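You operate a simulated robot arm through the tools that you are given. There is no shell and no other tool. Be economical: measure what you need, move in short steps, check, and stop when the job is done.

Carry out the task below with a simulated two-armed robot. There is one attempt and no reset: what you move stays moved.

TASK
Fill the beaker to 100 ml at the carboy, then carry the red tray to the trolley.
Fine: shut the tap; the beaker rides on the tray. Set down upright: beaker.

The check looks at the end state, three seconds after you hand in, the way a careful person would. Anything else that was tipped, shoved, dropped, spilled or broken makes it a failure.

THE ROBOT
Two 7-joint arms with two-finger parallel grippers on one trunk, on a base that drives. Base frame: it is fixed to the floor where the robot stands at the start and does not move with it; the origin is under the middle of the robot, x ahead of it, y to its left, z up. Readings come in mm, degrees, newtons and seconds.
The left shoulder is at the start at [50, 161, 1148], the right one opposite. With the tool pointing down near the work surface each hand reaches from about 100 to 300 mm from the robot's upright axis, wherever it stands, measured 20 degrees to its own side. Places, roughly: bench under the carboy tap [600, -1100, 800]; carboy tap [600, -1100, 1200]; inside of the red tray [500, 0, 900]; top of the steel trolley [-1100, 100, 800]; white tray [0, -1500, 750]. Payload 3.43 kg a hand.
The tool frame of a hand sits at the grasp point between the pads (the TCP): z along the fingers, y along the line on which they close. The tips reach 30 mm beyond it. Largest opening 94 mm; finger width 28, thickness 10; the body of the gripper, 50 by 96 mm, starts 55 mm behind the TCP.
Orientation is that of the tool frame in the base frame, as a unit quaternion [w, x, y, z]. With the fingers straight down and closing along the base's y, the tool's x points along the base's -x, its y along +y and its z along -z.

THE INTERFACE
- The arms move only by the tool drive_tool. It takes "left_deltas", "right_deltas" or both (then of equal length, played together; a hand with none holds still); each is a list of rows, each a list of 7 numbers: the finger opening in mm, from 0 to 94, then the shift along the tool's x, y, z in units of 400 mm (1.0 is 400 mm), then the turn, a rotation vector about the tool's x, y, z in units of 120 degrees (1.0 is 120 degrees). In form: [[grip, tx, ty, tz, wx, wy, wz], ...]. A call has 1 to 20 rows; each row is the pose to reach, as a shift and turn from the pose commanded when the call began, along the tool's axes at that moment. A call with a number of a shift or a turn outside -1 to 1 is refused whole. Rows are played at 5 a second. More than 50 mm and 8.6 degrees between two rows, or a gripper value outside its range, and nothing of the call is played. A pose out of reach is approached as far as the arm can. The call stops where the force on the tool passes 90 N (or 10 N more than at its start, if that is more) or the arm is blocked; 0.2 s more then pass. Each finger travels about 45 mm/s and halts on what it meets, pressing with about 22 N; the grip force reading is that of the motor and also rises with nothing between the fingers. The clock runs only during rows and for 0.2 s after the last one: add rows that repeat a pose to give the fingers time. It gives the time, the measured TCP pose, the force on the tool (base axes), the opening and the grip force at its end, in the units of the frame above (readings bear some noise), with the torque about the TCP (base axes, N m) and any sound that the robot's microphone picked up.
- Cameras (640 x 400 px; columns grow to the right, rows downward): "scene" is now at [129.8, -8.7, 1284.2]; the picture's right is [-0.11, -0.99, 0.00], its down [-0.48, 0.05, -0.87] and it looks along [0.87, -0.09, -0.48] (base axes); focal length 214 px, centre (320, 200). "left" rides on the left gripper at [76, -14, -102] in its tool frame; the picture's right is [0.18, 0.98, 0.00], its down [-0.75, 0.14, -0.64] and it looks along [-0.63, 0.12, 0.77] (tool axes); focal length 243 px, centre (320, 200). "right" rides on the right gripper at [76, 14, -103] in its tool frame; the picture's right is [-0.18, 0.98, 0.00], its down [-0.75, -0.14, -0.64] and it looks along [-0.63, -0.12, 0.77] (tool axes); focal length 243 px, centre (320, 200).
- camera(camera): a new picture of that camera. No time passes.
- lift_body(by): slides the trunk up (or, below 0, down) by that many mm; the arms and the scene camera ride with it, the base frame stays. It gives what a move gives, with no picture.
- base_move(legs): drives the robot by 1 to 6 legs, each [ahead, left, turn to the left] in mm, mm and degrees, along the robot's own axes; the way and the turn of a leg run together, so that a leg with both is an arc; at most 1500 mm and 180 degrees a leg. The arms and the cameras ride along, it lands a little off, and it stops where it bumps. It gives what a move gives.
- turn_head(pan, tilt): turns the head with the scene camera to pan (to the left, within 80 degrees either way) and tilt (down, from -29 to 69), counted from straight ahead of the robot. It gives what a move gives.
- probe_pixels(camera, pixels): for up to 12 pixels [column, row] of the newest picture of that camera ("zoom" is the newest enlarged one), the place [x, y, z] in the base frame of the surface seen there, good to about 3 mm. No time passes.
- enlarge(camera, box): a new picture of the part [left, top, right, bottom] of that camera's present view, enlarged. No time passes.
- job_done(): hands the job in; it is judged then, once.

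Go step by step. Measure first, check grasps and placings, and put right what went wrong. The budget is 80 turns and 70 pictures, counting those below and the enlarged ones. Unless the task says otherwise, let go and move clear before handing in.

The tools are called after ">>>" as name(argument=value, ...) on one line, values as JSON. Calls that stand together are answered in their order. drive_tool: Moves the arms, as the interface text tells. Its arguments: {"type":"object","properties":{"left_deltas":{"type":"array"},"right_deltas":{"type":"array"}},"required":[]} The other tools are called the same way: lift_body (by) slides the trunk up or down; base_move (legs) drives the base; turn_head (pan, tilt) turns the head that bears the scene camera; camera (camera) takes a picture; probe_pixels (camera, pixels) gives the place of the surface under pixels of a picture; enlarge (camera, box) takes an enlarged picture of a part of a camera's view; job_done () hands the job in.

At the start:

```text
time_s: 0.0
left_eef_pos: [385.2, 141.6, 1225.4]
left_tool_rot: [0.001, 0.0, 1.0, 0.0]
left_wrist_force: [-0.4, 0.1, 0.0]
left_moment: [0.03, -0.03, -0.01]
left_gripper_width: 94.2
left_grasp_force: 0.0
right_eef_pos: [321.3, -129.3, 1157.4]
right_tool_rot: [0.0, -0.001, 1.0, 0.0]
right_wrist_force: [0.6, 0.4, 0.7]
right_moment: [-0.01, -0.01, -0.03]
right_gripper_width: 94.0
right_grasp_force: 0.0
trunk travel left (down, up): [-175.0, 92.0]
robot x, y, heading: [-1.6, 1.3, -0.0]
head pan, tilt: [-6.2, 29.0]
```

scene: 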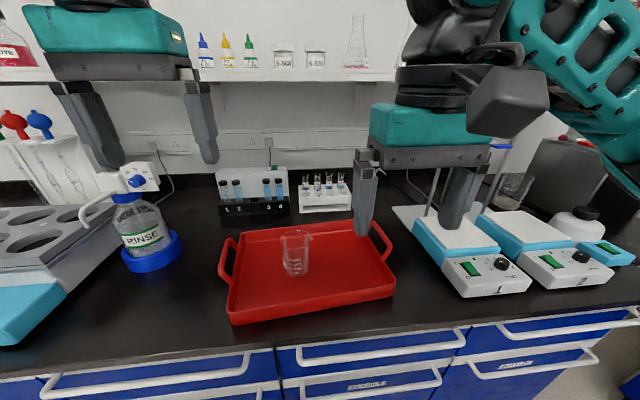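
right: 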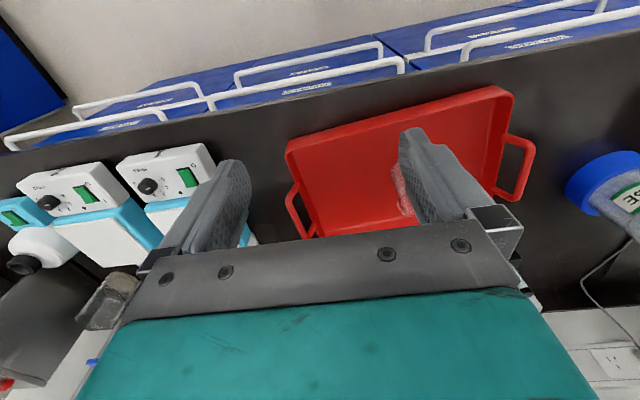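
left: 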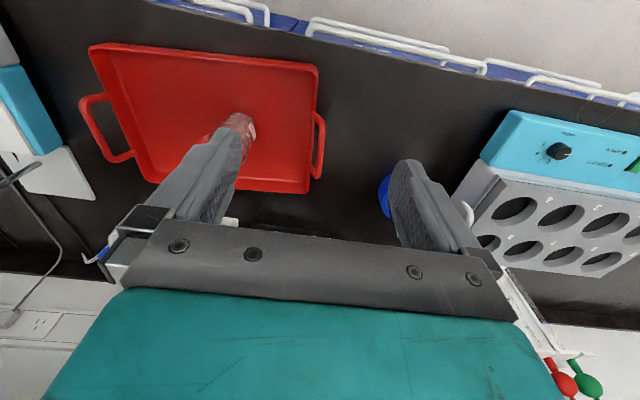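

The beaker stands in the red tray around (295,255), and the tray handles are at (228,260) and (382,245). I'll measure these first.

>>> probe_pixels(camera="scene", pixels=[[295, 235], [283, 236], [311, 236], [295, 273], [228, 262], [222, 270], [383, 245], [390, 250], [232, 318], [395, 290], [300, 300], [350, 270]])

>>> enlarge(camera="scene", box=[200, 200, 420, 340])

>>> turn_head(pan=-65, tilt=15)

>>> camera(camera="scene")

```text
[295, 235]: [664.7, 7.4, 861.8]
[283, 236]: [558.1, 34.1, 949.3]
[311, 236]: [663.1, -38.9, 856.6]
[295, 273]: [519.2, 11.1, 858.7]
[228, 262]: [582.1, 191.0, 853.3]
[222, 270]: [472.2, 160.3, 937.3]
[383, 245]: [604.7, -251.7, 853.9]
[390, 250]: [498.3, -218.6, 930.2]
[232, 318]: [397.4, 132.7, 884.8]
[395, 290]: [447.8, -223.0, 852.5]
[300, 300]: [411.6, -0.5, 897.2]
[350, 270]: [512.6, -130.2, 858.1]
```

```text
2.86 times, centred on (310, 270) of scene
```

zoom: 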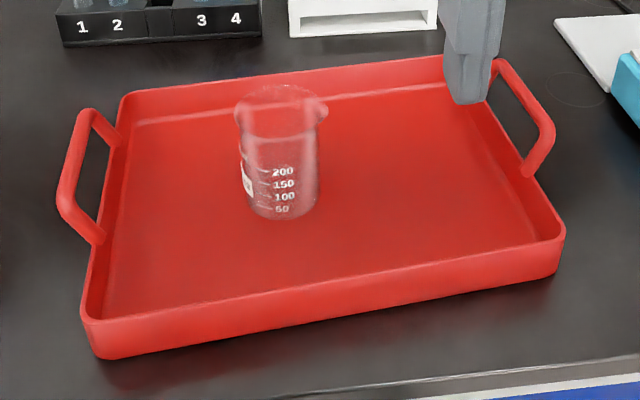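

```text
time_s: 1.3
left_eef_pos: [384.0, 142.0, 1226.7]
left_tool_rot: [-0.001, -0.001, 1.0, 0.0]
left_wrist_force: [-0.5, -0.3, -0.4]
left_moment: [0.01, 0.01, -0.01]
left_gripper_width: 93.7
left_grasp_force: 0.1
right_eef_pos: [321.0, -129.2, 1158.5]
right_tool_rot: [-0.001, 0.0, 1.0, 0.0]
right_wrist_force: [0.0, 0.1, 0.3]
right_moment: [0.03, -0.01, 0.02]
right_gripper_width: 94.0
right_grasp_force: 0.1
trunk travel left (down, up): [-175.0, 92.0]
robot x, y, heading: [-2.1, -0.4, 0.1]
head pan, tilt: [-65.0, 15.0]
```

```text
65 pictures are left
```

scene: 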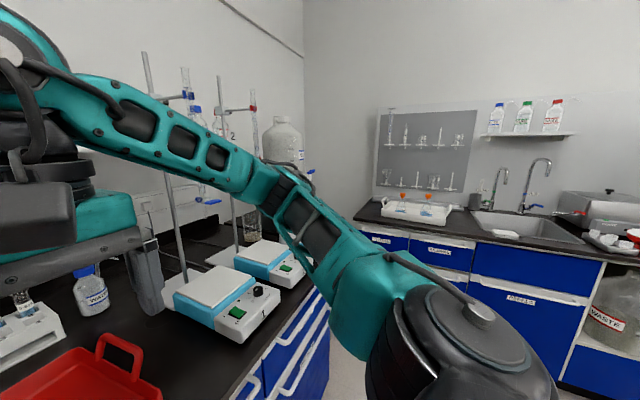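

The carboy shows at (285,140) behind the right arm. I'll enlarge that, and probe the tray spots I can already see.

>>> enlarge(camera="scene", box=[160, 60, 360, 285])

>>> probe_pixels(camera="scene", pixels=[[283, 135], [310, 170], [210, 200], [250, 225], [250, 237], [222, 235], [205, 290], [265, 250], [310, 265], [290, 110]])

```text
1.78 times, centred on (260, 172) of scene
```

zoom: 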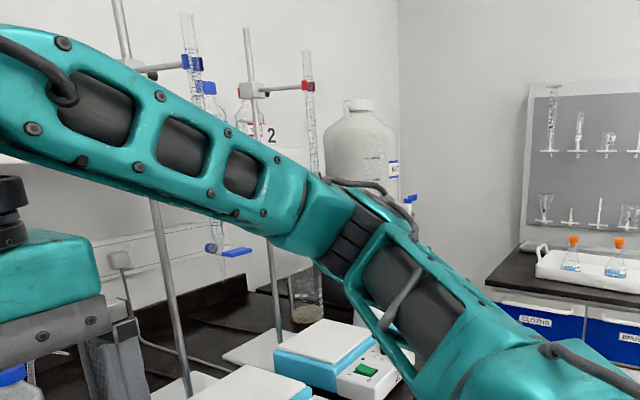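

```text
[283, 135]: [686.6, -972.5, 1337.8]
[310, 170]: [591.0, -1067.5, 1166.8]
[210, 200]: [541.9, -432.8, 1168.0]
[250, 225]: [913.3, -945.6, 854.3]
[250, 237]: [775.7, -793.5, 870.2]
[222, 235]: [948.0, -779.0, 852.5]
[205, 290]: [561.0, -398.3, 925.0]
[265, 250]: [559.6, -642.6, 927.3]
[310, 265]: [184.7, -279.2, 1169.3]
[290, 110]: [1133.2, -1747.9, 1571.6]
```

The tap is hidden behind my arm. I'll back off from the bench and slide right for a look at it.

>>> base_move(legs=[[-200, 0, 0], [0, -850, 0]])

>>> turn_head(pan=-12, tilt=12)

>>> camera(camera="scene")

```text
time_s: 7.0
left_eef_pos: [184.6, -701.7, 1226.0]
left_tool_rot: [0.0, 0.001, 1.0, 0.0]
left_wrist_force: [-0.1, 0.6, 1.1]
left_moment: [0.0, 0.02, 0.03]
left_gripper_width: 93.9
left_grasp_force: 0.0
right_eef_pos: [120.5, -973.1, 1158.6]
right_tool_rot: [0.001, 0.002, 1.0, -0.001]
right_wrist_force: [0.2, 0.6, 0.7]
right_moment: [0.0, -0.01, 0.03]
right_gripper_width: 94.2
right_grasp_force: 0.2
trunk travel left (down, up): [-175.0, 92.0]
robot x, y, heading: [-200.4, -842.5, -0.0]
head pan, tilt: [-65.0, 15.0]
```

```text
time_s: 8.2
left_eef_pos: [183.3, -701.8, 1225.4]
left_tool_rot: [0.001, 0.001, 1.0, -0.001]
left_wrist_force: [0.3, -0.7, -0.2]
left_moment: [0.0, -0.02, 0.04]
left_gripper_width: 94.0
left_grasp_force: 0.2
right_eef_pos: [119.0, -973.1, 1158.1]
right_tool_rot: [0.0, 0.003, 1.0, 0.0]
right_wrist_force: [-0.3, 0.6, 0.9]
right_moment: [0.0, -0.03, -0.01]
right_gripper_width: 94.0
right_grasp_force: 0.0
trunk travel left (down, up): [-175.0, 92.0]
robot x, y, heading: [-199.6, -845.5, -0.1]
head pan, tilt: [-12.0, 12.0]
```

```text
63 pictures are left
```

scene: 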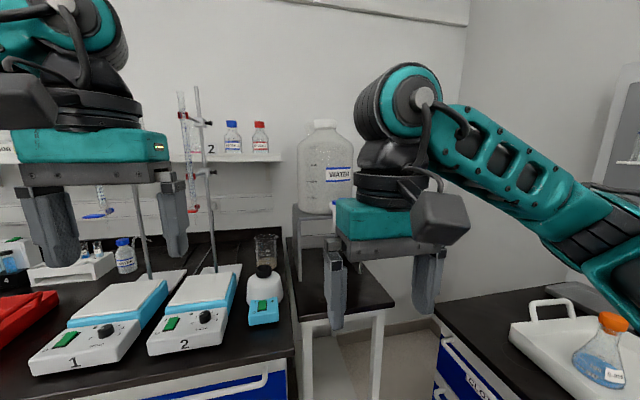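

The carboy at (325,165) sits on its own stand and my right gripper hides the tap. I'll move the right hand 200 mm to the right and look again.

>>> drive_tool(right_deltas=[[94, 0, -0.12, 0, 0, 0, 0], [94, 0, -0.24, 0, 0, 0, 0], [94, 0, -0.36, 0, 0, 0, 0], [94, 0, -0.48, 0, 0, 0, 0]])

>>> camera(camera="scene")

>>> enlarge(camera="scene", box=[270, 110, 430, 350])

```text
time_s: 9.2
left_eef_pos: [182.8, -701.9, 1226.7]
left_tool_rot: [0.001, 0.001, 1.0, 0.0]
left_wrist_force: [0.3, -0.2, -0.4]
left_moment: [-0.02, -0.04, -0.03]
left_gripper_width: 93.9
left_grasp_force: 0.1
right_eef_pos: [118.5, -1165.1, 1157.2]
right_tool_rot: [0.0, 0.002, 1.0, 0.0]
right_wrist_force: [-0.2, -0.6, 0.2]
right_moment: [0.02, -0.01, -0.03]
right_gripper_width: 94.1
right_grasp_force: 0.1
trunk travel left (down, up): [-175.0, 92.0]
robot x, y, heading: [-199.8, -839.3, -0.0]
head pan, tilt: [-12.0, 12.0]
```

```text
62 pictures are left
```

scene: 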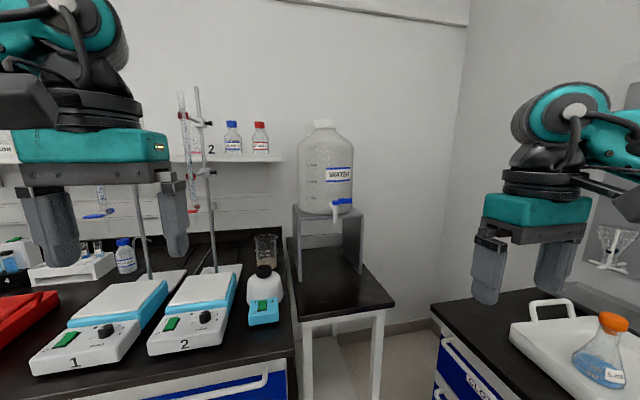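

```text
1.67 times, centred on (350, 230) of scene
```

zoom: 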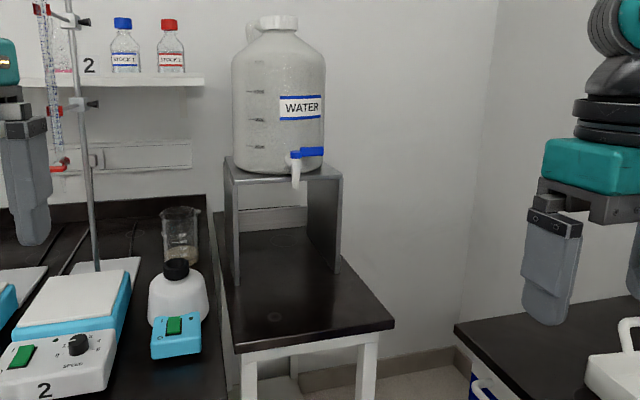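

The tap spout is at (337,215), with the blue lever pointing right at (345,201). I'll probe both, and enlarge further.

>>> probe_pixels(camera="scene", pixels=[[336, 220], [336, 210], [334, 203], [340, 201], [346, 200], [350, 200], [345, 280], [320, 310], [390, 305], [300, 318], [340, 310], [335, 225]])

>>> enlarge(camera="scene", box=[310, 185, 366, 235])

```text
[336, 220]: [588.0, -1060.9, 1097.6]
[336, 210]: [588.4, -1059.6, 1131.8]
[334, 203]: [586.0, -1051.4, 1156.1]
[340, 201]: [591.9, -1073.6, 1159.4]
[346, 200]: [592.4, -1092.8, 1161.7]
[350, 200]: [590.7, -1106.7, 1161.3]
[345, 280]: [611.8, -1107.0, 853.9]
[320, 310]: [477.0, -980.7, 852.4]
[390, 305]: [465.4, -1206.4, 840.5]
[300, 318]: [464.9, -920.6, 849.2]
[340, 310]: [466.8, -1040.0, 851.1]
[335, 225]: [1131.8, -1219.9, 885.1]
```

```text
8.00 times, centred on (338, 210) of scene
```

zoom: 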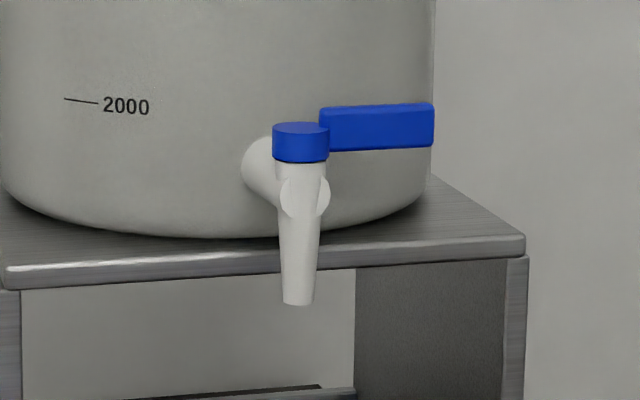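

The lever has a vertical axis at about (590,−1055,1160) and points to −y. The spout tip is at about z 1097 and the stand top at z 853. My plan is to use the right hand to set the beaker on the stand under the spout and then work the lever. First I'll go back and pick up the beaker.

>>> probe_pixels(camera="zoom", pixels=[[298, 300], [298, 200], [300, 145], [275, 145], [325, 145], [340, 130], [380, 130], [425, 130], [380, 105], [380, 165], [415, 90], [360, 200]])

>>> base_move(legs=[[0, 980, 0], [200, 0, 0]])

>>> turn_head(pan=-10, tilt=35)

>>> enlarge(camera="scene", box=[220, 120, 420, 320])

```text
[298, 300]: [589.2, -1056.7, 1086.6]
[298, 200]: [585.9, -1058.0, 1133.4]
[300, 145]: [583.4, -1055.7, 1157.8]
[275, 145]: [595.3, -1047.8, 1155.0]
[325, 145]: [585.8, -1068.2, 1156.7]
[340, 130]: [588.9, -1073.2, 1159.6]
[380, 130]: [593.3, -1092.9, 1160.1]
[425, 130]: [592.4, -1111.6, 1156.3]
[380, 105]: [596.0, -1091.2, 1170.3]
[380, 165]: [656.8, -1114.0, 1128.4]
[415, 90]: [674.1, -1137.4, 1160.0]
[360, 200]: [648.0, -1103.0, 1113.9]
```

```text
time_s: 15.4
left_eef_pos: [397.7, 259.9, 1225.9]
left_tool_rot: [0.0, 0.009, 1.0, 0.0]
left_wrist_force: [0.2, 0.8, -0.2]
left_moment: [-0.01, 0.01, -0.04]
left_gripper_width: 94.0
left_grasp_force: 0.2
right_eef_pos: [323.0, -201.2, 1155.8]
right_tool_rot: [0.0, 0.01, 1.0, 0.0]
right_wrist_force: [0.1, -0.1, -0.2]
right_moment: [0.01, 0.04, 0.03]
right_gripper_width: 93.9
right_grasp_force: 0.1
trunk travel left (down, up): [-175.0, 92.0]
robot x, y, heading: [11.8, 125.6, -1.0]
head pan, tilt: [-12.0, 12.0]
```

```text
time_s: 16.3
left_eef_pos: [395.7, 260.4, 1225.8]
left_tool_rot: [0.0, 0.008, 1.0, 0.0]
left_wrist_force: [-0.7, -0.2, 0.6]
left_moment: [0.0, -0.01, 0.0]
left_gripper_width: 93.9
left_grasp_force: 0.0
right_eef_pos: [324.2, -200.5, 1157.3]
right_tool_rot: [-0.001, 0.01, 1.0, 0.0]
right_wrist_force: [-0.4, -0.5, -0.4]
right_moment: [0.0, 0.01, 0.02]
right_gripper_width: 93.9
right_grasp_force: 0.0
trunk travel left (down, up): [-175.0, 92.0]
robot x, y, heading: [7.2, 127.3, -0.9]
head pan, tilt: [-10.0, 35.0]
```

```text
2.00 times, centred on (320, 220) of scene
```

zoom: 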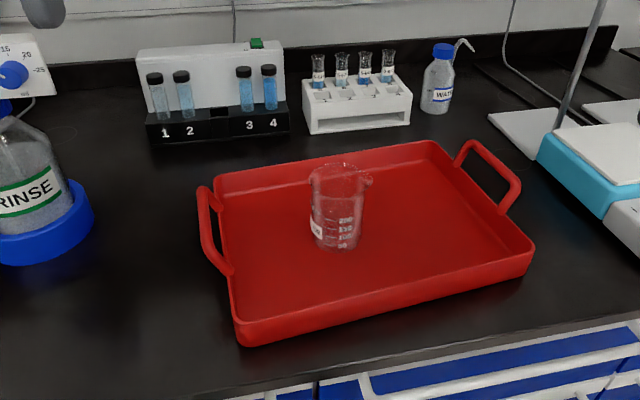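

The spout axis is at about (596,−1057) and the gap between lever and carboy is about 50 mm, which is good for a finger. Next I'll locate the beaker, with rim at (338,175) and base at (338,245).

>>> probe_pixels(camera="zoom", pixels=[[345, 220], [345, 236], [320, 222], [362, 215], [316, 185], [370, 178], [312, 174], [340, 245], [345, 229], [325, 245], [366, 185], [340, 168]])

>>> enlarge(camera="scene", box=[305, 190, 355, 250])

```text
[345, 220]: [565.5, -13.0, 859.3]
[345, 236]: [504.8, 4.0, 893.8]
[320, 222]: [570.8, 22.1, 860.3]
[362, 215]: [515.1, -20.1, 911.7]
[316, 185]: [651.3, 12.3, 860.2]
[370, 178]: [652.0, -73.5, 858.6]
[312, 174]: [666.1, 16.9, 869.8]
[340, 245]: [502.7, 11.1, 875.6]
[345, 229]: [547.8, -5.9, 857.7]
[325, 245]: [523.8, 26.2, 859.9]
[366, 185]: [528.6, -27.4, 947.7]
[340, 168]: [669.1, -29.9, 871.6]
```

```text
6.67 times, centred on (330, 220) of scene
```

zoom: 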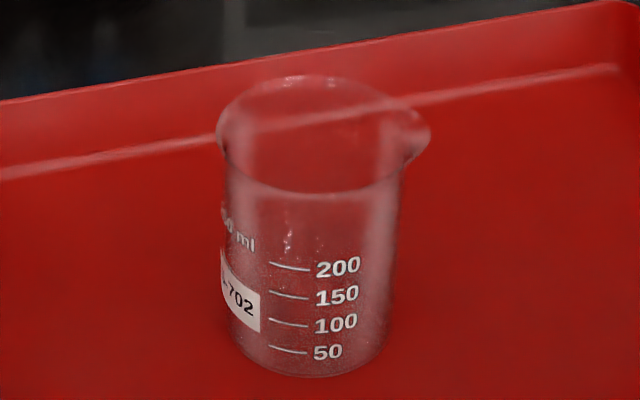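

The beaker axis is at about (536,5), with radius about 33, rim z about 949 and its lip toward −y. I'll move the right hand above it, turned −90° so the fingers close along x and clear of the lip.

>>> drive_tool(right_deltas=[[94, -0.047, 0.048, 0, 0, 0, -0.068], [94, -0.094, 0.095, 0, 0, 0, -0.136], [94, -0.142, 0.143, 0, 0, 0, -0.204], [94, -0.189, 0.19, 0, 0, 0, -0.273], [94, -0.236, 0.238, 0, 0, 0, -0.341], [94, -0.284, 0.286, 0, 0, 0, -0.409], [94, -0.331, 0.333, 0, 0, 0, -0.477], [94, -0.378, 0.381, 0, 0, 0, -0.545], [94, -0.425, 0.429, 0, 0, 0, -0.614], [94, -0.473, 0.476, 0, 0, 0, -0.682], [94, -0.52, 0.524, 0, 0, 0, -0.742], [94, -0.52, 0.524, 0, 0, 0, -0.742]])

>>> camera(camera="right")

>>> camera(camera="scene")

```text
time_s: 18.9
left_eef_pos: [396.1, 260.1, 1226.3]
left_tool_rot: [0.0, 0.01, 1.0, 0.0]
left_wrist_force: [0.3, 0.3, 0.7]
left_moment: [0.01, 0.03, -0.01]
left_gripper_width: 93.8
left_grasp_force: 0.0
right_eef_pos: [337.7, 78.9, 1127.9]
right_tool_rot: [-0.001, -0.694, 0.72, 0.0]
right_wrist_force: [-0.3, -0.9, 0.4]
right_moment: [0.01, -0.05, -0.02]
right_gripper_width: 93.9
right_grasp_force: 0.1
right hand out of reach, approached as far as the arm can: row 7, 8, 9, 10, 11, 12
trunk travel left (down, up): [-175.0, 92.0]
robot x, y, heading: [9.4, 127.7, -1.3]
head pan, tilt: [-10.0, 35.0]
```

```text
57 pictures are left
```

right: 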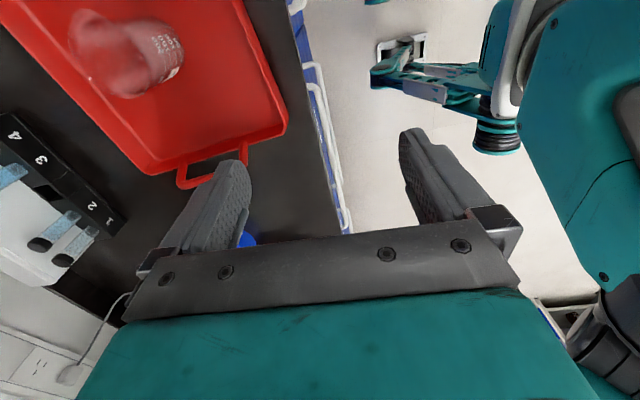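

```text
56 pictures are left
```

scene: 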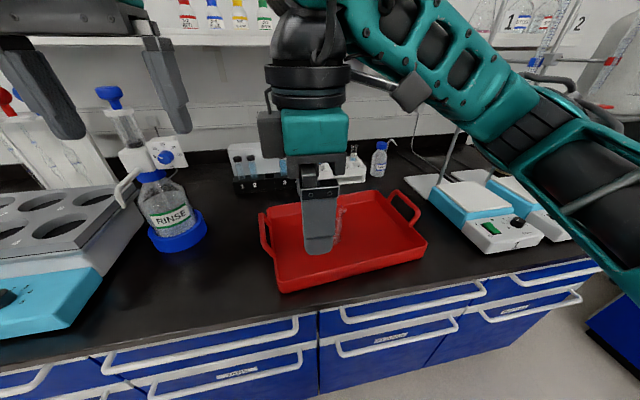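

The straight-down reach is short: the hand stopped at (338,79). I need to stand closer or tilt the hand, so I'll check the bench front and my own base by looking down.

>>> probe_pixels(camera="scene", pixels=[[330, 304], [400, 300], [330, 345], [400, 340], [440, 330]])

>>> turn_head(pan=0, tilt=69)

>>> camera(camera="scene")

```text
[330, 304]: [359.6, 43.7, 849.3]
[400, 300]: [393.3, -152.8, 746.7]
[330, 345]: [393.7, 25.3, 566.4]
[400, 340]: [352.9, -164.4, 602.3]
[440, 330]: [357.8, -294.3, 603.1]
```

```text
time_s: 19.9
left_eef_pos: [395.9, 259.7, 1226.0]
left_tool_rot: [0.0, 0.009, 1.0, 0.0]
left_wrist_force: [0.1, 1.0, -0.2]
left_moment: [0.03, 0.01, -0.01]
left_gripper_width: 94.3
left_grasp_force: 0.0
right_eef_pos: [338.2, 77.6, 1128.6]
right_tool_rot: [-0.001, -0.692, 0.721, 0.0]
right_wrist_force: [-0.6, 0.1, 0.7]
right_moment: [0.0, 0.01, -0.01]
right_gripper_width: 94.0
right_grasp_force: 0.1
trunk travel left (down, up): [-175.0, 92.0]
robot x, y, heading: [6.5, 126.7, -1.3]
head pan, tilt: [0.0, 68.8]
```

```text
55 pictures are left
```

scene: 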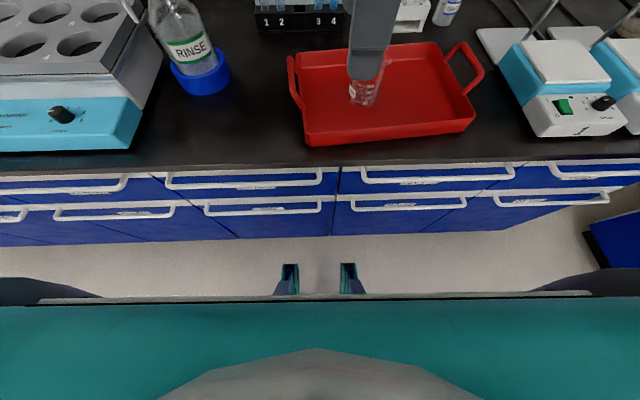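

Two base parts show at (290,268) and (348,268). I'll probe them to find how far the base reaches forward.

>>> probe_pixels(camera="scene", pixels=[[290, 265], [348, 265], [285, 285], [60, 290], [580, 290], [320, 245], [320, 200], [320, 290], [365, 208]])

```text
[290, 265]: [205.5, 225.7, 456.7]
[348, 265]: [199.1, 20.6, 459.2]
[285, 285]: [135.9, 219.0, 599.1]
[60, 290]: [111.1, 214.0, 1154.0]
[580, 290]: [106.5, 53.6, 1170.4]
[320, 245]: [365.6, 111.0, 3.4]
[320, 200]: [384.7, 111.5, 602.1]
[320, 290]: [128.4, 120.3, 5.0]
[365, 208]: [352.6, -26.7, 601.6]
```

The base front is at about x=205 (z 457) and the bench front at 352 or beyond, so I can go 120 mm closer. First I'll tuck the left hand back, and roll the right hand back to −25° while pulling it in.

>>> drive_tool(left_deltas=[[94, 0.05, 0, 0, 0, 0, 0], [94, 0.1, 0, 0, 0, 0, 0], [94, 0.15, 0, 0, 0, 0, 0], [94, 0.2, 0, 0, 0, 0, 0], [94, 0.25, 0, 0, 0, 0, 0], [94, 0.3, 0, 0, 0, 0, 0], [94, 0.3, 0, 0, 0, 0, 0], [94, 0.3, 0, 0, 0, 0, 0]], right_deltas=[[94, 0.05, 0.02, 0, 0, 0, 0.07], [94, 0.1, 0.04, 0, 0, 0, 0.14], [94, 0.15, 0.06, 0, 0, 0, 0.21], [94, 0.2, 0.08, 0, 0, 0, 0.28], [94, 0.25, 0.1, 0, 0, 0, 0.35], [94, 0.3, 0.1, 0, 0, 0, 0.42], [94, 0.3, 0.1, 0, 0, 0, 0.48], [94, 0.3, 0.1, 0, 0, 0, 0.54]])

```text
time_s: 21.7
left_eef_pos: [276.1, 263.8, 1225.7]
left_tool_rot: [0.001, 0.008, 1.0, -0.002]
left_wrist_force: [-1.0, 0.5, 0.4]
left_moment: [-0.01, -0.02, 0.01]
left_gripper_width: 93.9
left_grasp_force: 0.1
right_eef_pos: [291.7, -46.1, 1124.8]
right_tool_rot: [0.001, -0.2, 0.98, 0.0]
right_wrist_force: [0.0, 0.1, 0.2]
right_moment: [0.0, -0.04, 0.01]
right_gripper_width: 94.2
right_grasp_force: 0.0
trunk travel left (down, up): [-175.0, 92.0]
robot x, y, heading: [6.9, 125.3, -1.1]
head pan, tilt: [0.0, 68.8]
```

The roll is now about 23°. I'll drive 120 mm ahead, then pitch the right hand forward by 40°.

>>> base_move(legs=[[120, 0, 1]])

>>> drive_tool(right_deltas=[[94, 0, 0, 0, 0, -0.067, 0], [94, 0, 0, 0, 0, -0.133, 0], [94, 0, 0, 0, 0, -0.2, 0], [94, 0, 0, 0, 0, -0.267, 0], [94, 0, 0, 0, 0, -0.333, 0]])

>>> turn_head(pan=-10, tilt=45)

>>> camera(camera="scene")

```text
time_s: 22.8
left_eef_pos: [337.2, 262.9, 1224.2]
left_tool_rot: [-0.002, 0.003, 1.0, 0.0]
left_wrist_force: [-1.0, 0.1, -0.1]
left_moment: [-0.02, 0.0, -0.02]
left_gripper_width: 93.9
left_grasp_force: 0.1
right_eef_pos: [355.8, -45.2, 1125.0]
right_tool_rot: [-0.002, -0.205, 0.979, 0.0]
right_wrist_force: [0.3, -0.6, 0.1]
right_moment: [-0.01, 0.01, 0.01]
right_gripper_width: 94.2
right_grasp_force: 0.1
trunk travel left (down, up): [-175.0, 92.0]
robot x, y, heading: [71.2, 120.9, -0.7]
head pan, tilt: [0.0, 68.8]
stopped in leg 1: the robot was blocked; the commanded pose is now the measured one
```

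```text
time_s: 24.0
left_eef_pos: [338.0, 264.1, 1225.0]
left_tool_rot: [-0.001, 0.003, 1.0, 0.0]
left_wrist_force: [0.5, 0.1, 0.6]
left_moment: [0.01, -0.04, 0.01]
left_gripper_width: 94.1
left_grasp_force: 0.0
right_eef_pos: [390.7, -42.7, 1157.6]
right_tool_rot: [0.334, -0.193, 0.92, 0.071]
right_wrist_force: [0.2, -1.5, 0.5]
right_moment: [-0.01, -0.01, -0.01]
right_gripper_width: 94.3
right_grasp_force: 0.0
right hand out of reach, approached as far as the arm can: row 4, 5
trunk travel left (down, up): [-175.0, 92.0]
robot x, y, heading: [71.3, 121.4, -0.6]
head pan, tilt: [0.0, 68.8]
```

```text
time_s: 24.9
left_eef_pos: [338.0, 263.4, 1223.1]
left_tool_rot: [-0.001, 0.002, 1.0, 0.0]
left_wrist_force: [-0.5, 0.7, 0.1]
left_moment: [0.0, 0.03, -0.03]
left_gripper_width: 94.1
left_grasp_force: 0.2
right_eef_pos: [391.1, -42.4, 1156.3]
right_tool_rot: [0.332, -0.192, 0.921, 0.07]
right_wrist_force: [0.7, 0.1, -0.1]
right_moment: [-0.04, 0.0, -0.02]
right_gripper_width: 94.2
right_grasp_force: 0.1
trunk travel left (down, up): [-175.0, 92.0]
robot x, y, heading: [69.2, 122.8, -0.6]
head pan, tilt: [-10.0, 45.0]
```

```text
54 pictures are left
```

scene: 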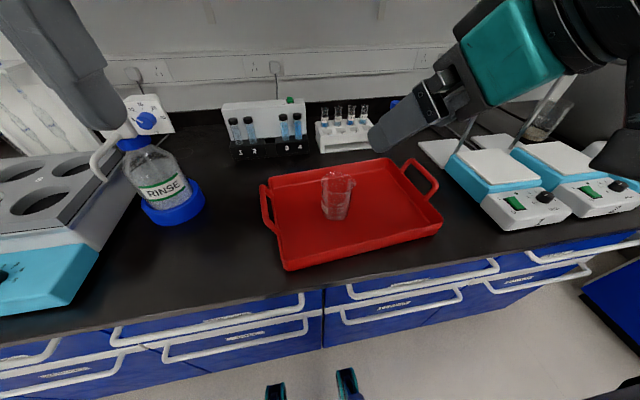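

The base touches at x≈71, so this is the closest stance. The hand is pitched about 40°, and I'll move it to a pre-grasp point 110 mm back from the beaker along the approach line.

>>> base_move(legs=[[-8, 0, 0]])

>>> drive_tool(right_deltas=[[94, 0.015, -0.006, 0.07, 0, 0, 0], [94, 0.03, -0.012, 0.14, 0, 0, 0], [94, 0.045, -0.018, 0.21, 0, 0, 0], [94, 0.06, -0.025, 0.28, 0, 0, 0], [94, 0.072, -0.031, 0.35, 0, 0, 0], [94, 0.087, -0.038, 0.425, 0, 0, 0]])

>>> camera(camera="scene")

```text
time_s: 25.7
left_eef_pos: [328.8, 264.0, 1224.8]
left_tool_rot: [-0.001, 0.003, 1.0, -0.001]
left_wrist_force: [-0.5, 0.0, -0.2]
left_moment: [0.0, -0.01, -0.01]
left_gripper_width: 94.0
left_grasp_force: 0.0
right_eef_pos: [382.8, -41.7, 1156.0]
right_tool_rot: [0.334, -0.193, 0.92, 0.07]
right_wrist_force: [-0.9, -0.1, 0.0]
right_moment: [-0.03, -0.03, 0.02]
right_gripper_width: 94.0
right_grasp_force: 0.0
trunk travel left (down, up): [-175.0, 92.0]
robot x, y, heading: [57.3, 122.2, -0.2]
head pan, tilt: [-10.0, 45.0]
```

```text
time_s: 27.1
left_eef_pos: [329.4, 263.1, 1225.0]
left_tool_rot: [-0.001, 0.003, 1.0, 0.0]
left_wrist_force: [0.4, 0.4, -0.5]
left_moment: [-0.01, -0.03, -0.02]
left_gripper_width: 93.9
left_grasp_force: 0.1
right_eef_pos: [464.3, -22.3, 1003.7]
right_tool_rot: [0.333, -0.194, 0.92, 0.071]
right_wrist_force: [-0.1, -0.2, 0.3]
right_moment: [-0.01, 0.0, -0.01]
right_gripper_width: 93.7
right_grasp_force: 0.0
right hand out of reach, approached as far as the arm can: row 1, 2, 3
trunk travel left (down, up): [-175.0, 92.0]
robot x, y, heading: [63.8, 124.0, -0.7]
head pan, tilt: [-10.0, 45.0]
```

```text
53 pictures are left
```

scene: 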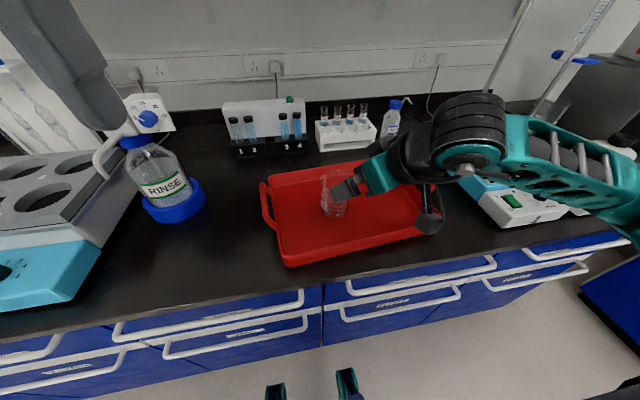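

The hand reached pre-grasp (464,−22,1004). I'll check alignment with the right camera and a close-up.

>>> camera(camera="right")

>>> enlarge(camera="scene", box=[290, 150, 390, 235])

```text
52 pictures are left
```

right: 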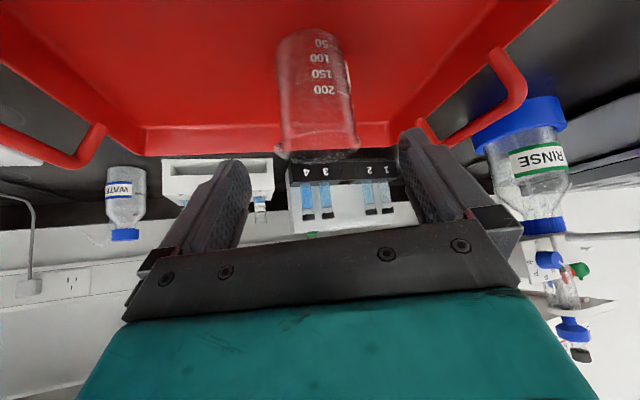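

```text
4.71 times, centred on (340, 192) of scene
```

zoom: 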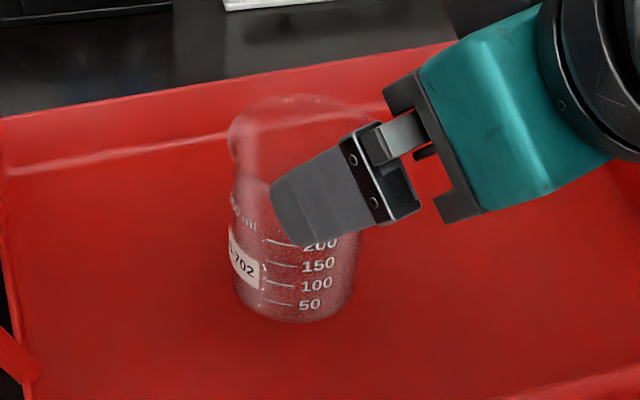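

The beaker is at column ~316 against the grasp plane at 320, about 3–4 mm toward tool −y. I'll advance 115 mm with that correction.

>>> drive_tool(right_deltas=[[94, -0.005, -0.009, 0.06, 0, 0, 0], [94, -0.01, -0.009, 0.12, 0, 0, 0], [94, -0.01, -0.009, 0.18, 0, 0, 0], [94, -0.01, -0.009, 0.24, 0, 0, 0], [94, -0.01, -0.009, 0.287, 0, 0, 0]])

>>> camera(camera="right")

>>> enlarge(camera="scene", box=[290, 150, 390, 235])

```text
time_s: 28.3
left_eef_pos: [330.1, 263.6, 1224.6]
left_tool_rot: [-0.001, 0.004, 1.0, 0.0]
left_wrist_force: [-0.5, 0.9, 0.4]
left_moment: [0.01, 0.01, 0.01]
left_gripper_width: 94.0
left_grasp_force: 0.1
right_eef_pos: [535.7, 4.7, 917.8]
right_tool_rot: [0.333, -0.194, 0.92, 0.071]
right_wrist_force: [-0.4, 0.4, 0.7]
right_moment: [-0.01, 0.02, 0.0]
right_gripper_width: 93.9
right_grasp_force: 0.1
trunk travel left (down, up): [-175.0, 92.0]
robot x, y, heading: [61.1, 124.0, -0.7]
head pan, tilt: [-10.0, 45.0]
```

```text
50 pictures are left
```

right: 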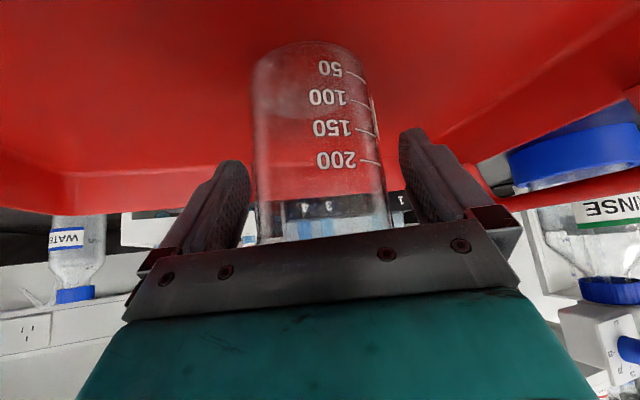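

```text
4.71 times, centred on (340, 192) of scene
```

zoom: 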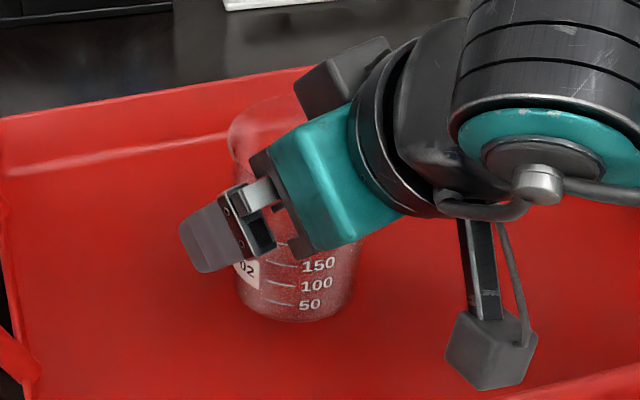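

The beaker is centred between the fingers (columns 255–385). I'll close gently and hold.

>>> drive_tool(right_deltas=[[60, 0, 0, 0, 0, 0, 0], [50, 0, 0, 0, 0, 0, 0], [40, 0, 0, 0, 0, 0, 0], [30, 0, 0, 0, 0, 0, 0], [30, 0, 0, 0, 0, 0, 0]])

>>> camera(camera="right")

```text
time_s: 29.5
left_eef_pos: [329.0, 263.7, 1224.1]
left_tool_rot: [-0.001, 0.002, 1.0, 0.0]
left_wrist_force: [-0.3, 0.5, -0.1]
left_moment: [0.0, 0.01, -0.02]
left_gripper_width: 94.3
left_grasp_force: 0.1
right_eef_pos: [536.4, 4.6, 917.0]
right_tool_rot: [0.332, -0.193, 0.921, 0.071]
right_wrist_force: [1.1, 0.9, -0.4]
right_moment: [0.03, -0.02, 0.03]
right_gripper_width: 70.9
right_grasp_force: 22.1
trunk travel left (down, up): [-175.0, 92.0]
robot x, y, heading: [63.6, 127.1, -0.5]
head pan, tilt: [-10.0, 45.0]
```

```text
48 pictures are left
```

right: 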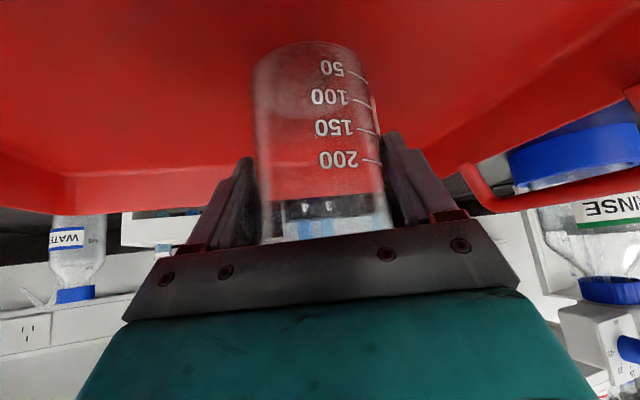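

The grip is firm at 70.9 mm and 22 N. I'll lift the beaker 90 mm straight up.

>>> drive_tool(right_deltas=[[30, -0.036, 0, -0.043, 0, 0, 0], [30, -0.072, 0, -0.087, 0, 0, 0], [30, -0.108, 0, -0.13, 0, 0, 0], [30, -0.144, 0, -0.173, 0, 0, 0]])

>>> camera(camera="scene")

```text
time_s: 30.5
left_eef_pos: [329.7, 263.8, 1223.5]
left_tool_rot: [0.0, 0.002, 1.0, -0.001]
left_wrist_force: [-0.4, -0.4, -0.8]
left_moment: [0.01, -0.03, 0.0]
left_gripper_width: 94.0
left_grasp_force: 0.0
right_eef_pos: [536.9, 4.4, 1008.4]
right_tool_rot: [0.332, -0.193, 0.921, 0.07]
right_wrist_force: [0.1, 0.4, -0.8]
right_moment: [0.02, 0.0, 0.02]
right_gripper_width: 70.6
right_grasp_force: 21.9
trunk travel left (down, up): [-175.0, 92.0]
robot x, y, heading: [61.3, 124.8, -0.5]
head pan, tilt: [-10.0, 45.0]
```

```text
47 pictures are left
```

scene: 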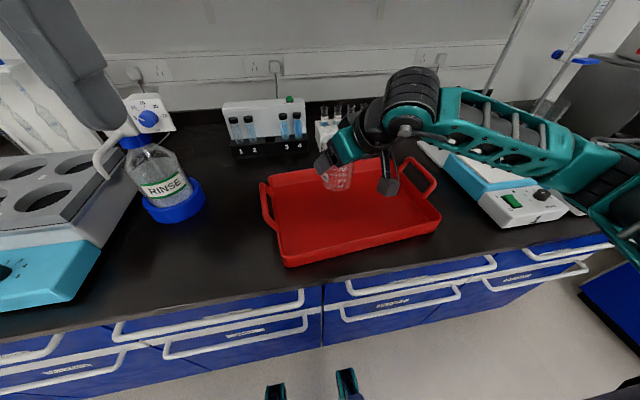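

The beaker is lifted cleanly. Before driving, I'll check how far my right elbow sticks out, since the right-hand bench holds items.

>>> probe_pixels(camera="scene", pixels=[[635, 230], [610, 160], [635, 180], [560, 150], [600, 205], [345, 190], [325, 165]])

>>> base_move(legs=[[-240, 0, 0], [0, -800, 0]])

>>> turn_head(pan=-50, tilt=25)

>>> camera(camera="scene")

```text
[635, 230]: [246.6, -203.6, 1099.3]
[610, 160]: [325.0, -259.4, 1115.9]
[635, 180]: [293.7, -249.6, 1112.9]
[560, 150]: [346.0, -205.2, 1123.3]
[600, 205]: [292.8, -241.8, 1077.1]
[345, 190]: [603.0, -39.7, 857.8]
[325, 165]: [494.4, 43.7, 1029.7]
```

```text
time_s: 36.2
left_eef_pos: [77.8, -558.0, 1224.1]
left_tool_rot: [-0.001, 0.007, 1.0, 0.0]
left_wrist_force: [0.3, -0.2, -0.8]
left_moment: [0.01, -0.01, -0.03]
left_gripper_width: 94.1
left_grasp_force: 0.1
right_eef_pos: [280.5, -819.5, 1008.6]
right_tool_rot: [0.333, -0.189, 0.921, 0.069]
right_wrist_force: [-0.6, -0.3, -1.1]
right_moment: [0.0, 0.0, 0.02]
right_gripper_width: 70.7
right_grasp_force: 21.9
trunk travel left (down, up): [-175.0, 92.0]
robot x, y, heading: [-187.8, -697.7, -0.8]
head pan, tilt: [-10.0, 45.0]
```

```text
time_s: 37.3
left_eef_pos: [78.4, -558.2, 1224.7]
left_tool_rot: [-0.001, 0.006, 1.0, 0.0]
left_wrist_force: [-0.2, -0.8, 0.8]
left_moment: [0.01, 0.03, 0.01]
left_gripper_width: 94.1
left_grasp_force: 0.1
right_eef_pos: [281.7, -819.1, 1009.3]
right_tool_rot: [0.334, -0.189, 0.921, 0.07]
right_wrist_force: [0.0, 0.8, -1.1]
right_moment: [-0.03, 0.0, -0.01]
right_gripper_width: 70.6
right_grasp_force: 21.8
trunk travel left (down, up): [-175.0, 92.0]
robot x, y, heading: [-192.6, -697.2, -1.1]
head pan, tilt: [-50.0, 25.0]
```

```text
46 pictures are left
```

scene: 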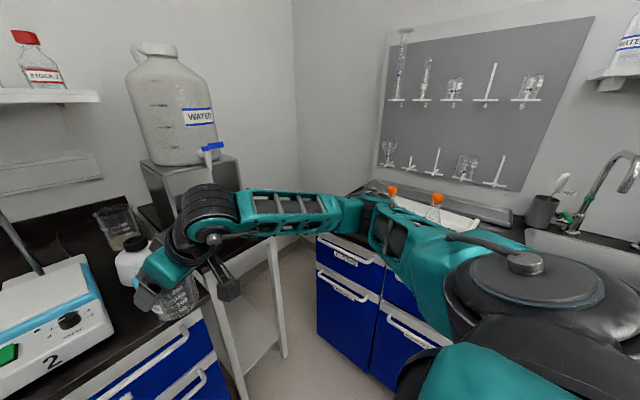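

The elbow is near (370,215) and the right bench is beyond it. I'll measure the clearances.

>>> probe_pixels(camera="scene", pixels=[[365, 205], [385, 215], [440, 240], [335, 205], [345, 230], [320, 240], [436, 200], [440, 215], [255, 245], [392, 190], [180, 265], [290, 205]])

```text
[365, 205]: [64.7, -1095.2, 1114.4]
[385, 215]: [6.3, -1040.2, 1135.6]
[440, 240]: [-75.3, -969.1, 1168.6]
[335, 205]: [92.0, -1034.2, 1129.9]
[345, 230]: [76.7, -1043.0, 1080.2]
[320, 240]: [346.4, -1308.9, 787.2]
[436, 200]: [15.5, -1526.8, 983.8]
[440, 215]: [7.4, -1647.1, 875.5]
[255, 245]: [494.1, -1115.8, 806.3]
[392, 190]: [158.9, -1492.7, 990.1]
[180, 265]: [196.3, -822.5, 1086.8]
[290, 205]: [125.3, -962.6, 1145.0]
```

The elbow stays above and short of the flasks. I'll slide right 240 mm, then ahead 230 mm to stand in front of the tap.

>>> base_move(legs=[[0, -236, 1], [230, 0, 0]])

>>> turn_head(pan=-15, tilt=25)

>>> camera(camera="scene")

```text
time_s: 40.4
left_eef_pos: [303.5, -795.2, 1224.9]
left_tool_rot: [-0.002, 0.002, 1.0, 0.001]
left_wrist_force: [0.4, -0.5, 0.9]
left_moment: [0.0, 0.0, -0.03]
left_gripper_width: 93.9
left_grasp_force: 0.0
right_eef_pos: [508.6, -1056.7, 1008.3]
right_tool_rot: [0.332, -0.193, 0.921, 0.07]
right_wrist_force: [0.1, 0.2, -0.4]
right_moment: [-0.01, 0.0, 0.0]
right_gripper_width: 70.6
right_grasp_force: 22.1
trunk travel left (down, up): [-175.0, 92.0]
robot x, y, heading: [37.0, -938.5, -0.4]
head pan, tilt: [-50.0, 25.0]
```

```text
time_s: 41.4
left_eef_pos: [302.4, -797.1, 1225.3]
left_tool_rot: [0.0, 0.002, 1.0, 0.001]
left_wrist_force: [0.0, -0.2, -0.8]
left_moment: [0.04, 0.0, 0.0]
left_gripper_width: 94.1
left_grasp_force: 0.0
right_eef_pos: [509.1, -1055.2, 1009.7]
right_tool_rot: [0.333, -0.194, 0.92, 0.071]
right_wrist_force: [-0.4, 0.4, -0.2]
right_moment: [-0.01, -0.03, 0.0]
right_gripper_width: 70.9
right_grasp_force: 22.1
trunk travel left (down, up): [-175.0, 92.0]
robot x, y, heading: [35.9, -937.7, -0.4]
head pan, tilt: [-15.0, 25.0]
```

```text
45 pictures are left
```

scene: 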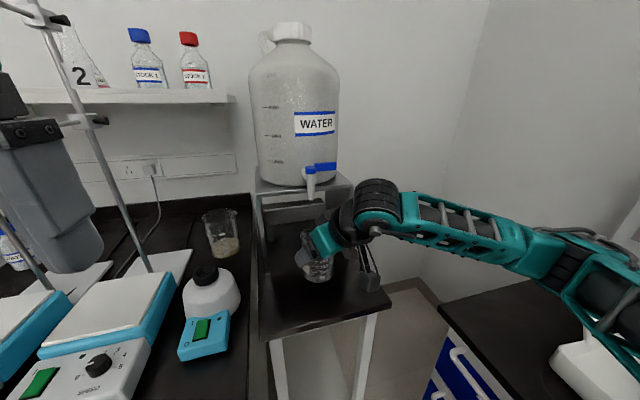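

The beaker is near the tap and the spout is at (311,190). I'll refine the tap location from this closer view.

>>> enlarge(camera="scene", box=[290, 150, 350, 210])

```text
6.67 times, centred on (320, 180) of scene
```

zoom: 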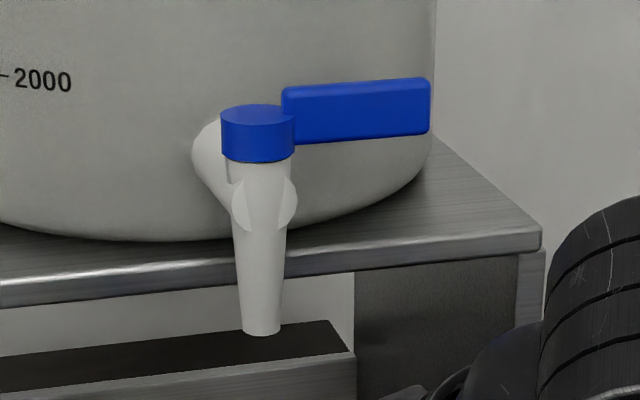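

>>> probe_pixels(camera="zoom", pixels=[[262, 328], [246, 328], [278, 325], [260, 230], [258, 140], [255, 115], [226, 130], [290, 135], [350, 85], [350, 120], [425, 120], [425, 82]])

```text
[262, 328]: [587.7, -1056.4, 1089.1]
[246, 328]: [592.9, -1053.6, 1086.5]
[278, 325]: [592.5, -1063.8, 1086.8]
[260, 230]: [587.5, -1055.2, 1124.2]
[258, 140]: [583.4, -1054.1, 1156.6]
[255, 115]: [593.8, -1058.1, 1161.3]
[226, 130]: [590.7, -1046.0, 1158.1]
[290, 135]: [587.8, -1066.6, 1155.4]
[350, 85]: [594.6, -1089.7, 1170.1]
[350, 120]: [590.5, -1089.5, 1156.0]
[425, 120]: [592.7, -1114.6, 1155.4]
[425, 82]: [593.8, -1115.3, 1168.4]
```

The spout axis is at about (595,−1058), tip z 1087. I'll lower the beaker to 5 mm above the stand and then slide forward under the spout.

>>> drive_tool(right_deltas=[[30, 0.05, 0, 0.06, 0, 0, 0], [30, 0.1, 0, 0.12, 0, 0, 0], [30, 0.147, 0, 0.177, 0, 0, 0], [30, 0.097, -0.031, 0.218, 0, 0, 0], [30, 0.047, -0.062, 0.26, 0, 0, 0], [30, -0.003, -0.093, 0.301, 0, 0, 0], [30, -0.003, -0.093, 0.301, 0, 0, 0]])

>>> camera(camera="scene")

>>> camera(camera="right")

```text
time_s: 43.0
left_eef_pos: [302.9, -797.0, 1225.0]
left_tool_rot: [-0.001, 0.002, 1.0, 0.0]
left_wrist_force: [-0.7, -0.7, 0.4]
left_moment: [-0.03, 0.01, 0.01]
left_gripper_width: 94.0
left_grasp_force: 0.0
right_eef_pos: [595.1, -1058.5, 916.5]
right_tool_rot: [0.333, -0.193, 0.92, 0.07]
right_wrist_force: [-0.1, 0.6, -1.3]
right_moment: [0.01, -0.03, 0.01]
right_gripper_width: 70.4
right_grasp_force: 21.8
trunk travel left (down, up): [-175.0, 92.0]
robot x, y, heading: [35.8, -936.1, -0.3]
head pan, tilt: [-15.0, 25.0]
```

```text
43 pictures are left
```

scene: 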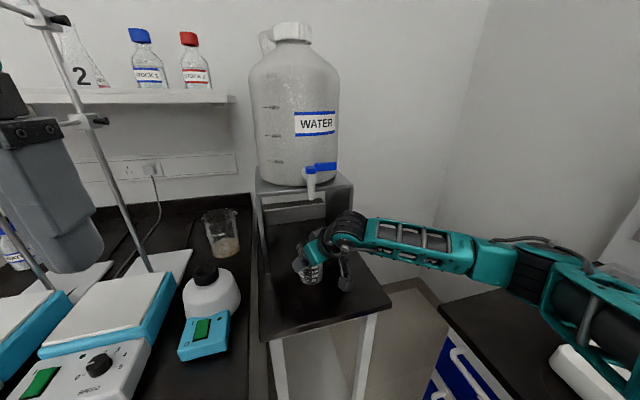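

```text
42 pictures are left
```

right: 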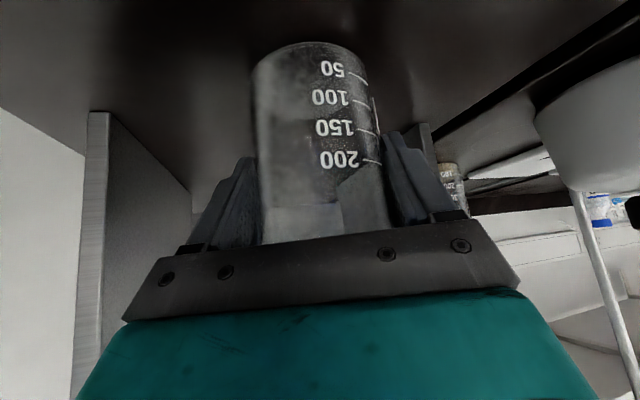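

Aligned over the stand and 4–5 mm above it. I'll lower slowly and watch the force.

>>> drive_tool(right_deltas=[[30, 0.0032, 0, 0.0039, 0, 0, 0], [30, 0.0056, 0, 0.0067, 0, 0, 0], [30, 0.0056, 0, 0.0067, 0, 0, 0]])

>>> drive_tool(right_deltas=[[30, 0.0016, 0, 0.0019, 0, 0, 0], [30, 0.0016, 0, 0.0019, 0, 0, 0]])

>>> enlarge(camera="scene", box=[270, 210, 370, 310])

```text
time_s: 43.8
left_eef_pos: [304.5, -797.1, 1224.7]
left_tool_rot: [-0.001, 0.002, 1.0, -0.001]
left_wrist_force: [-0.6, 0.4, -0.4]
left_moment: [-0.01, -0.01, 0.0]
left_gripper_width: 94.1
left_grasp_force: 0.1
right_eef_pos: [595.6, -1058.2, 914.3]
right_tool_rot: [0.333, -0.193, 0.92, 0.071]
right_wrist_force: [0.1, 1.0, -2.0]
right_moment: [0.05, -0.04, -0.02]
right_gripper_width: 70.6
right_grasp_force: 22.0
trunk travel left (down, up): [-175.0, 92.0]
robot x, y, heading: [31.6, -933.5, -0.5]
head pan, tilt: [-15.0, 25.0]
```

```text
time_s: 44.4
left_eef_pos: [302.1, -797.5, 1226.0]
left_tool_rot: [-0.001, 0.002, 1.0, 0.0]
left_wrist_force: [0.4, 0.0, 0.8]
left_moment: [0.01, -0.01, 0.0]
left_gripper_width: 94.0
left_grasp_force: 0.1
right_eef_pos: [595.0, -1058.3, 911.9]
right_tool_rot: [0.333, -0.194, 0.92, 0.071]
right_wrist_force: [-0.8, -0.1, 1.9]
right_moment: [0.03, 0.1, 0.01]
right_gripper_width: 70.7
right_grasp_force: 22.0
trunk travel left (down, up): [-175.0, 92.0]
robot x, y, heading: [34.5, -938.1, -0.2]
head pan, tilt: [-15.0, 25.0]
```

```text
4.00 times, centred on (320, 260) of scene
```

zoom: 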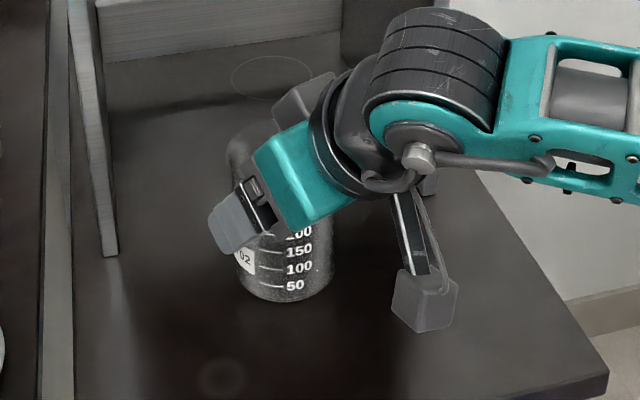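

There's contact (force z flipped to +1.9 N), so the beaker stands on the surface. I'll open and back out along the approach line.

>>> drive_tool(right_deltas=[[80, 0, 0, 0, 0, 0, 0], [94, 0, 0, 0, 0, 0, 0], [94, 0, 0, 0, 0, 0, 0], [94, 0, 0, -0.08, 0, 0, 0], [94, 0, 0, -0.18, 0, 0, 0], [94, 0, 0, -0.28, 0, 0, 0], [94, 0, 0, -0.4, 0, 0, 0]])

>>> enlarge(camera="scene", box=[250, 130, 410, 310])

```text
time_s: 46.0
left_eef_pos: [302.2, -796.5, 1225.7]
left_tool_rot: [-0.001, 0.002, 1.0, 0.0]
left_wrist_force: [0.1, 0.4, -0.2]
left_moment: [-0.01, 0.01, 0.02]
left_gripper_width: 94.0
left_grasp_force: 0.0
right_eef_pos: [502.1, -1098.1, 1035.3]
right_tool_rot: [0.333, -0.193, 0.92, 0.069]
right_wrist_force: [-0.2, 0.3, -0.1]
right_moment: [0.01, 0.0, 0.0]
right_gripper_width: 93.7
right_grasp_force: 0.0
trunk travel left (down, up): [-175.0, 92.0]
robot x, y, heading: [37.9, -935.7, -0.2]
head pan, tilt: [-15.0, 25.0]
```

```text
2.22 times, centred on (330, 220) of scene
```

zoom: 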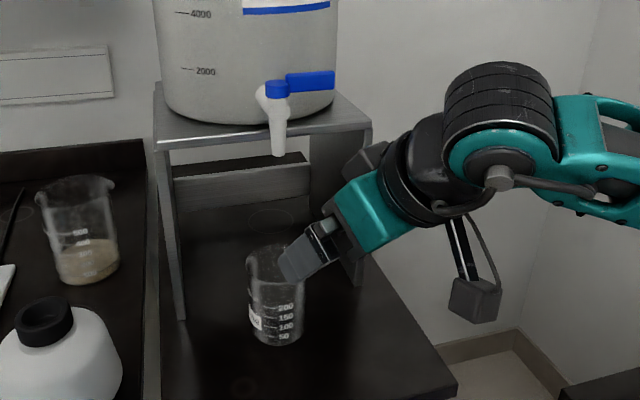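

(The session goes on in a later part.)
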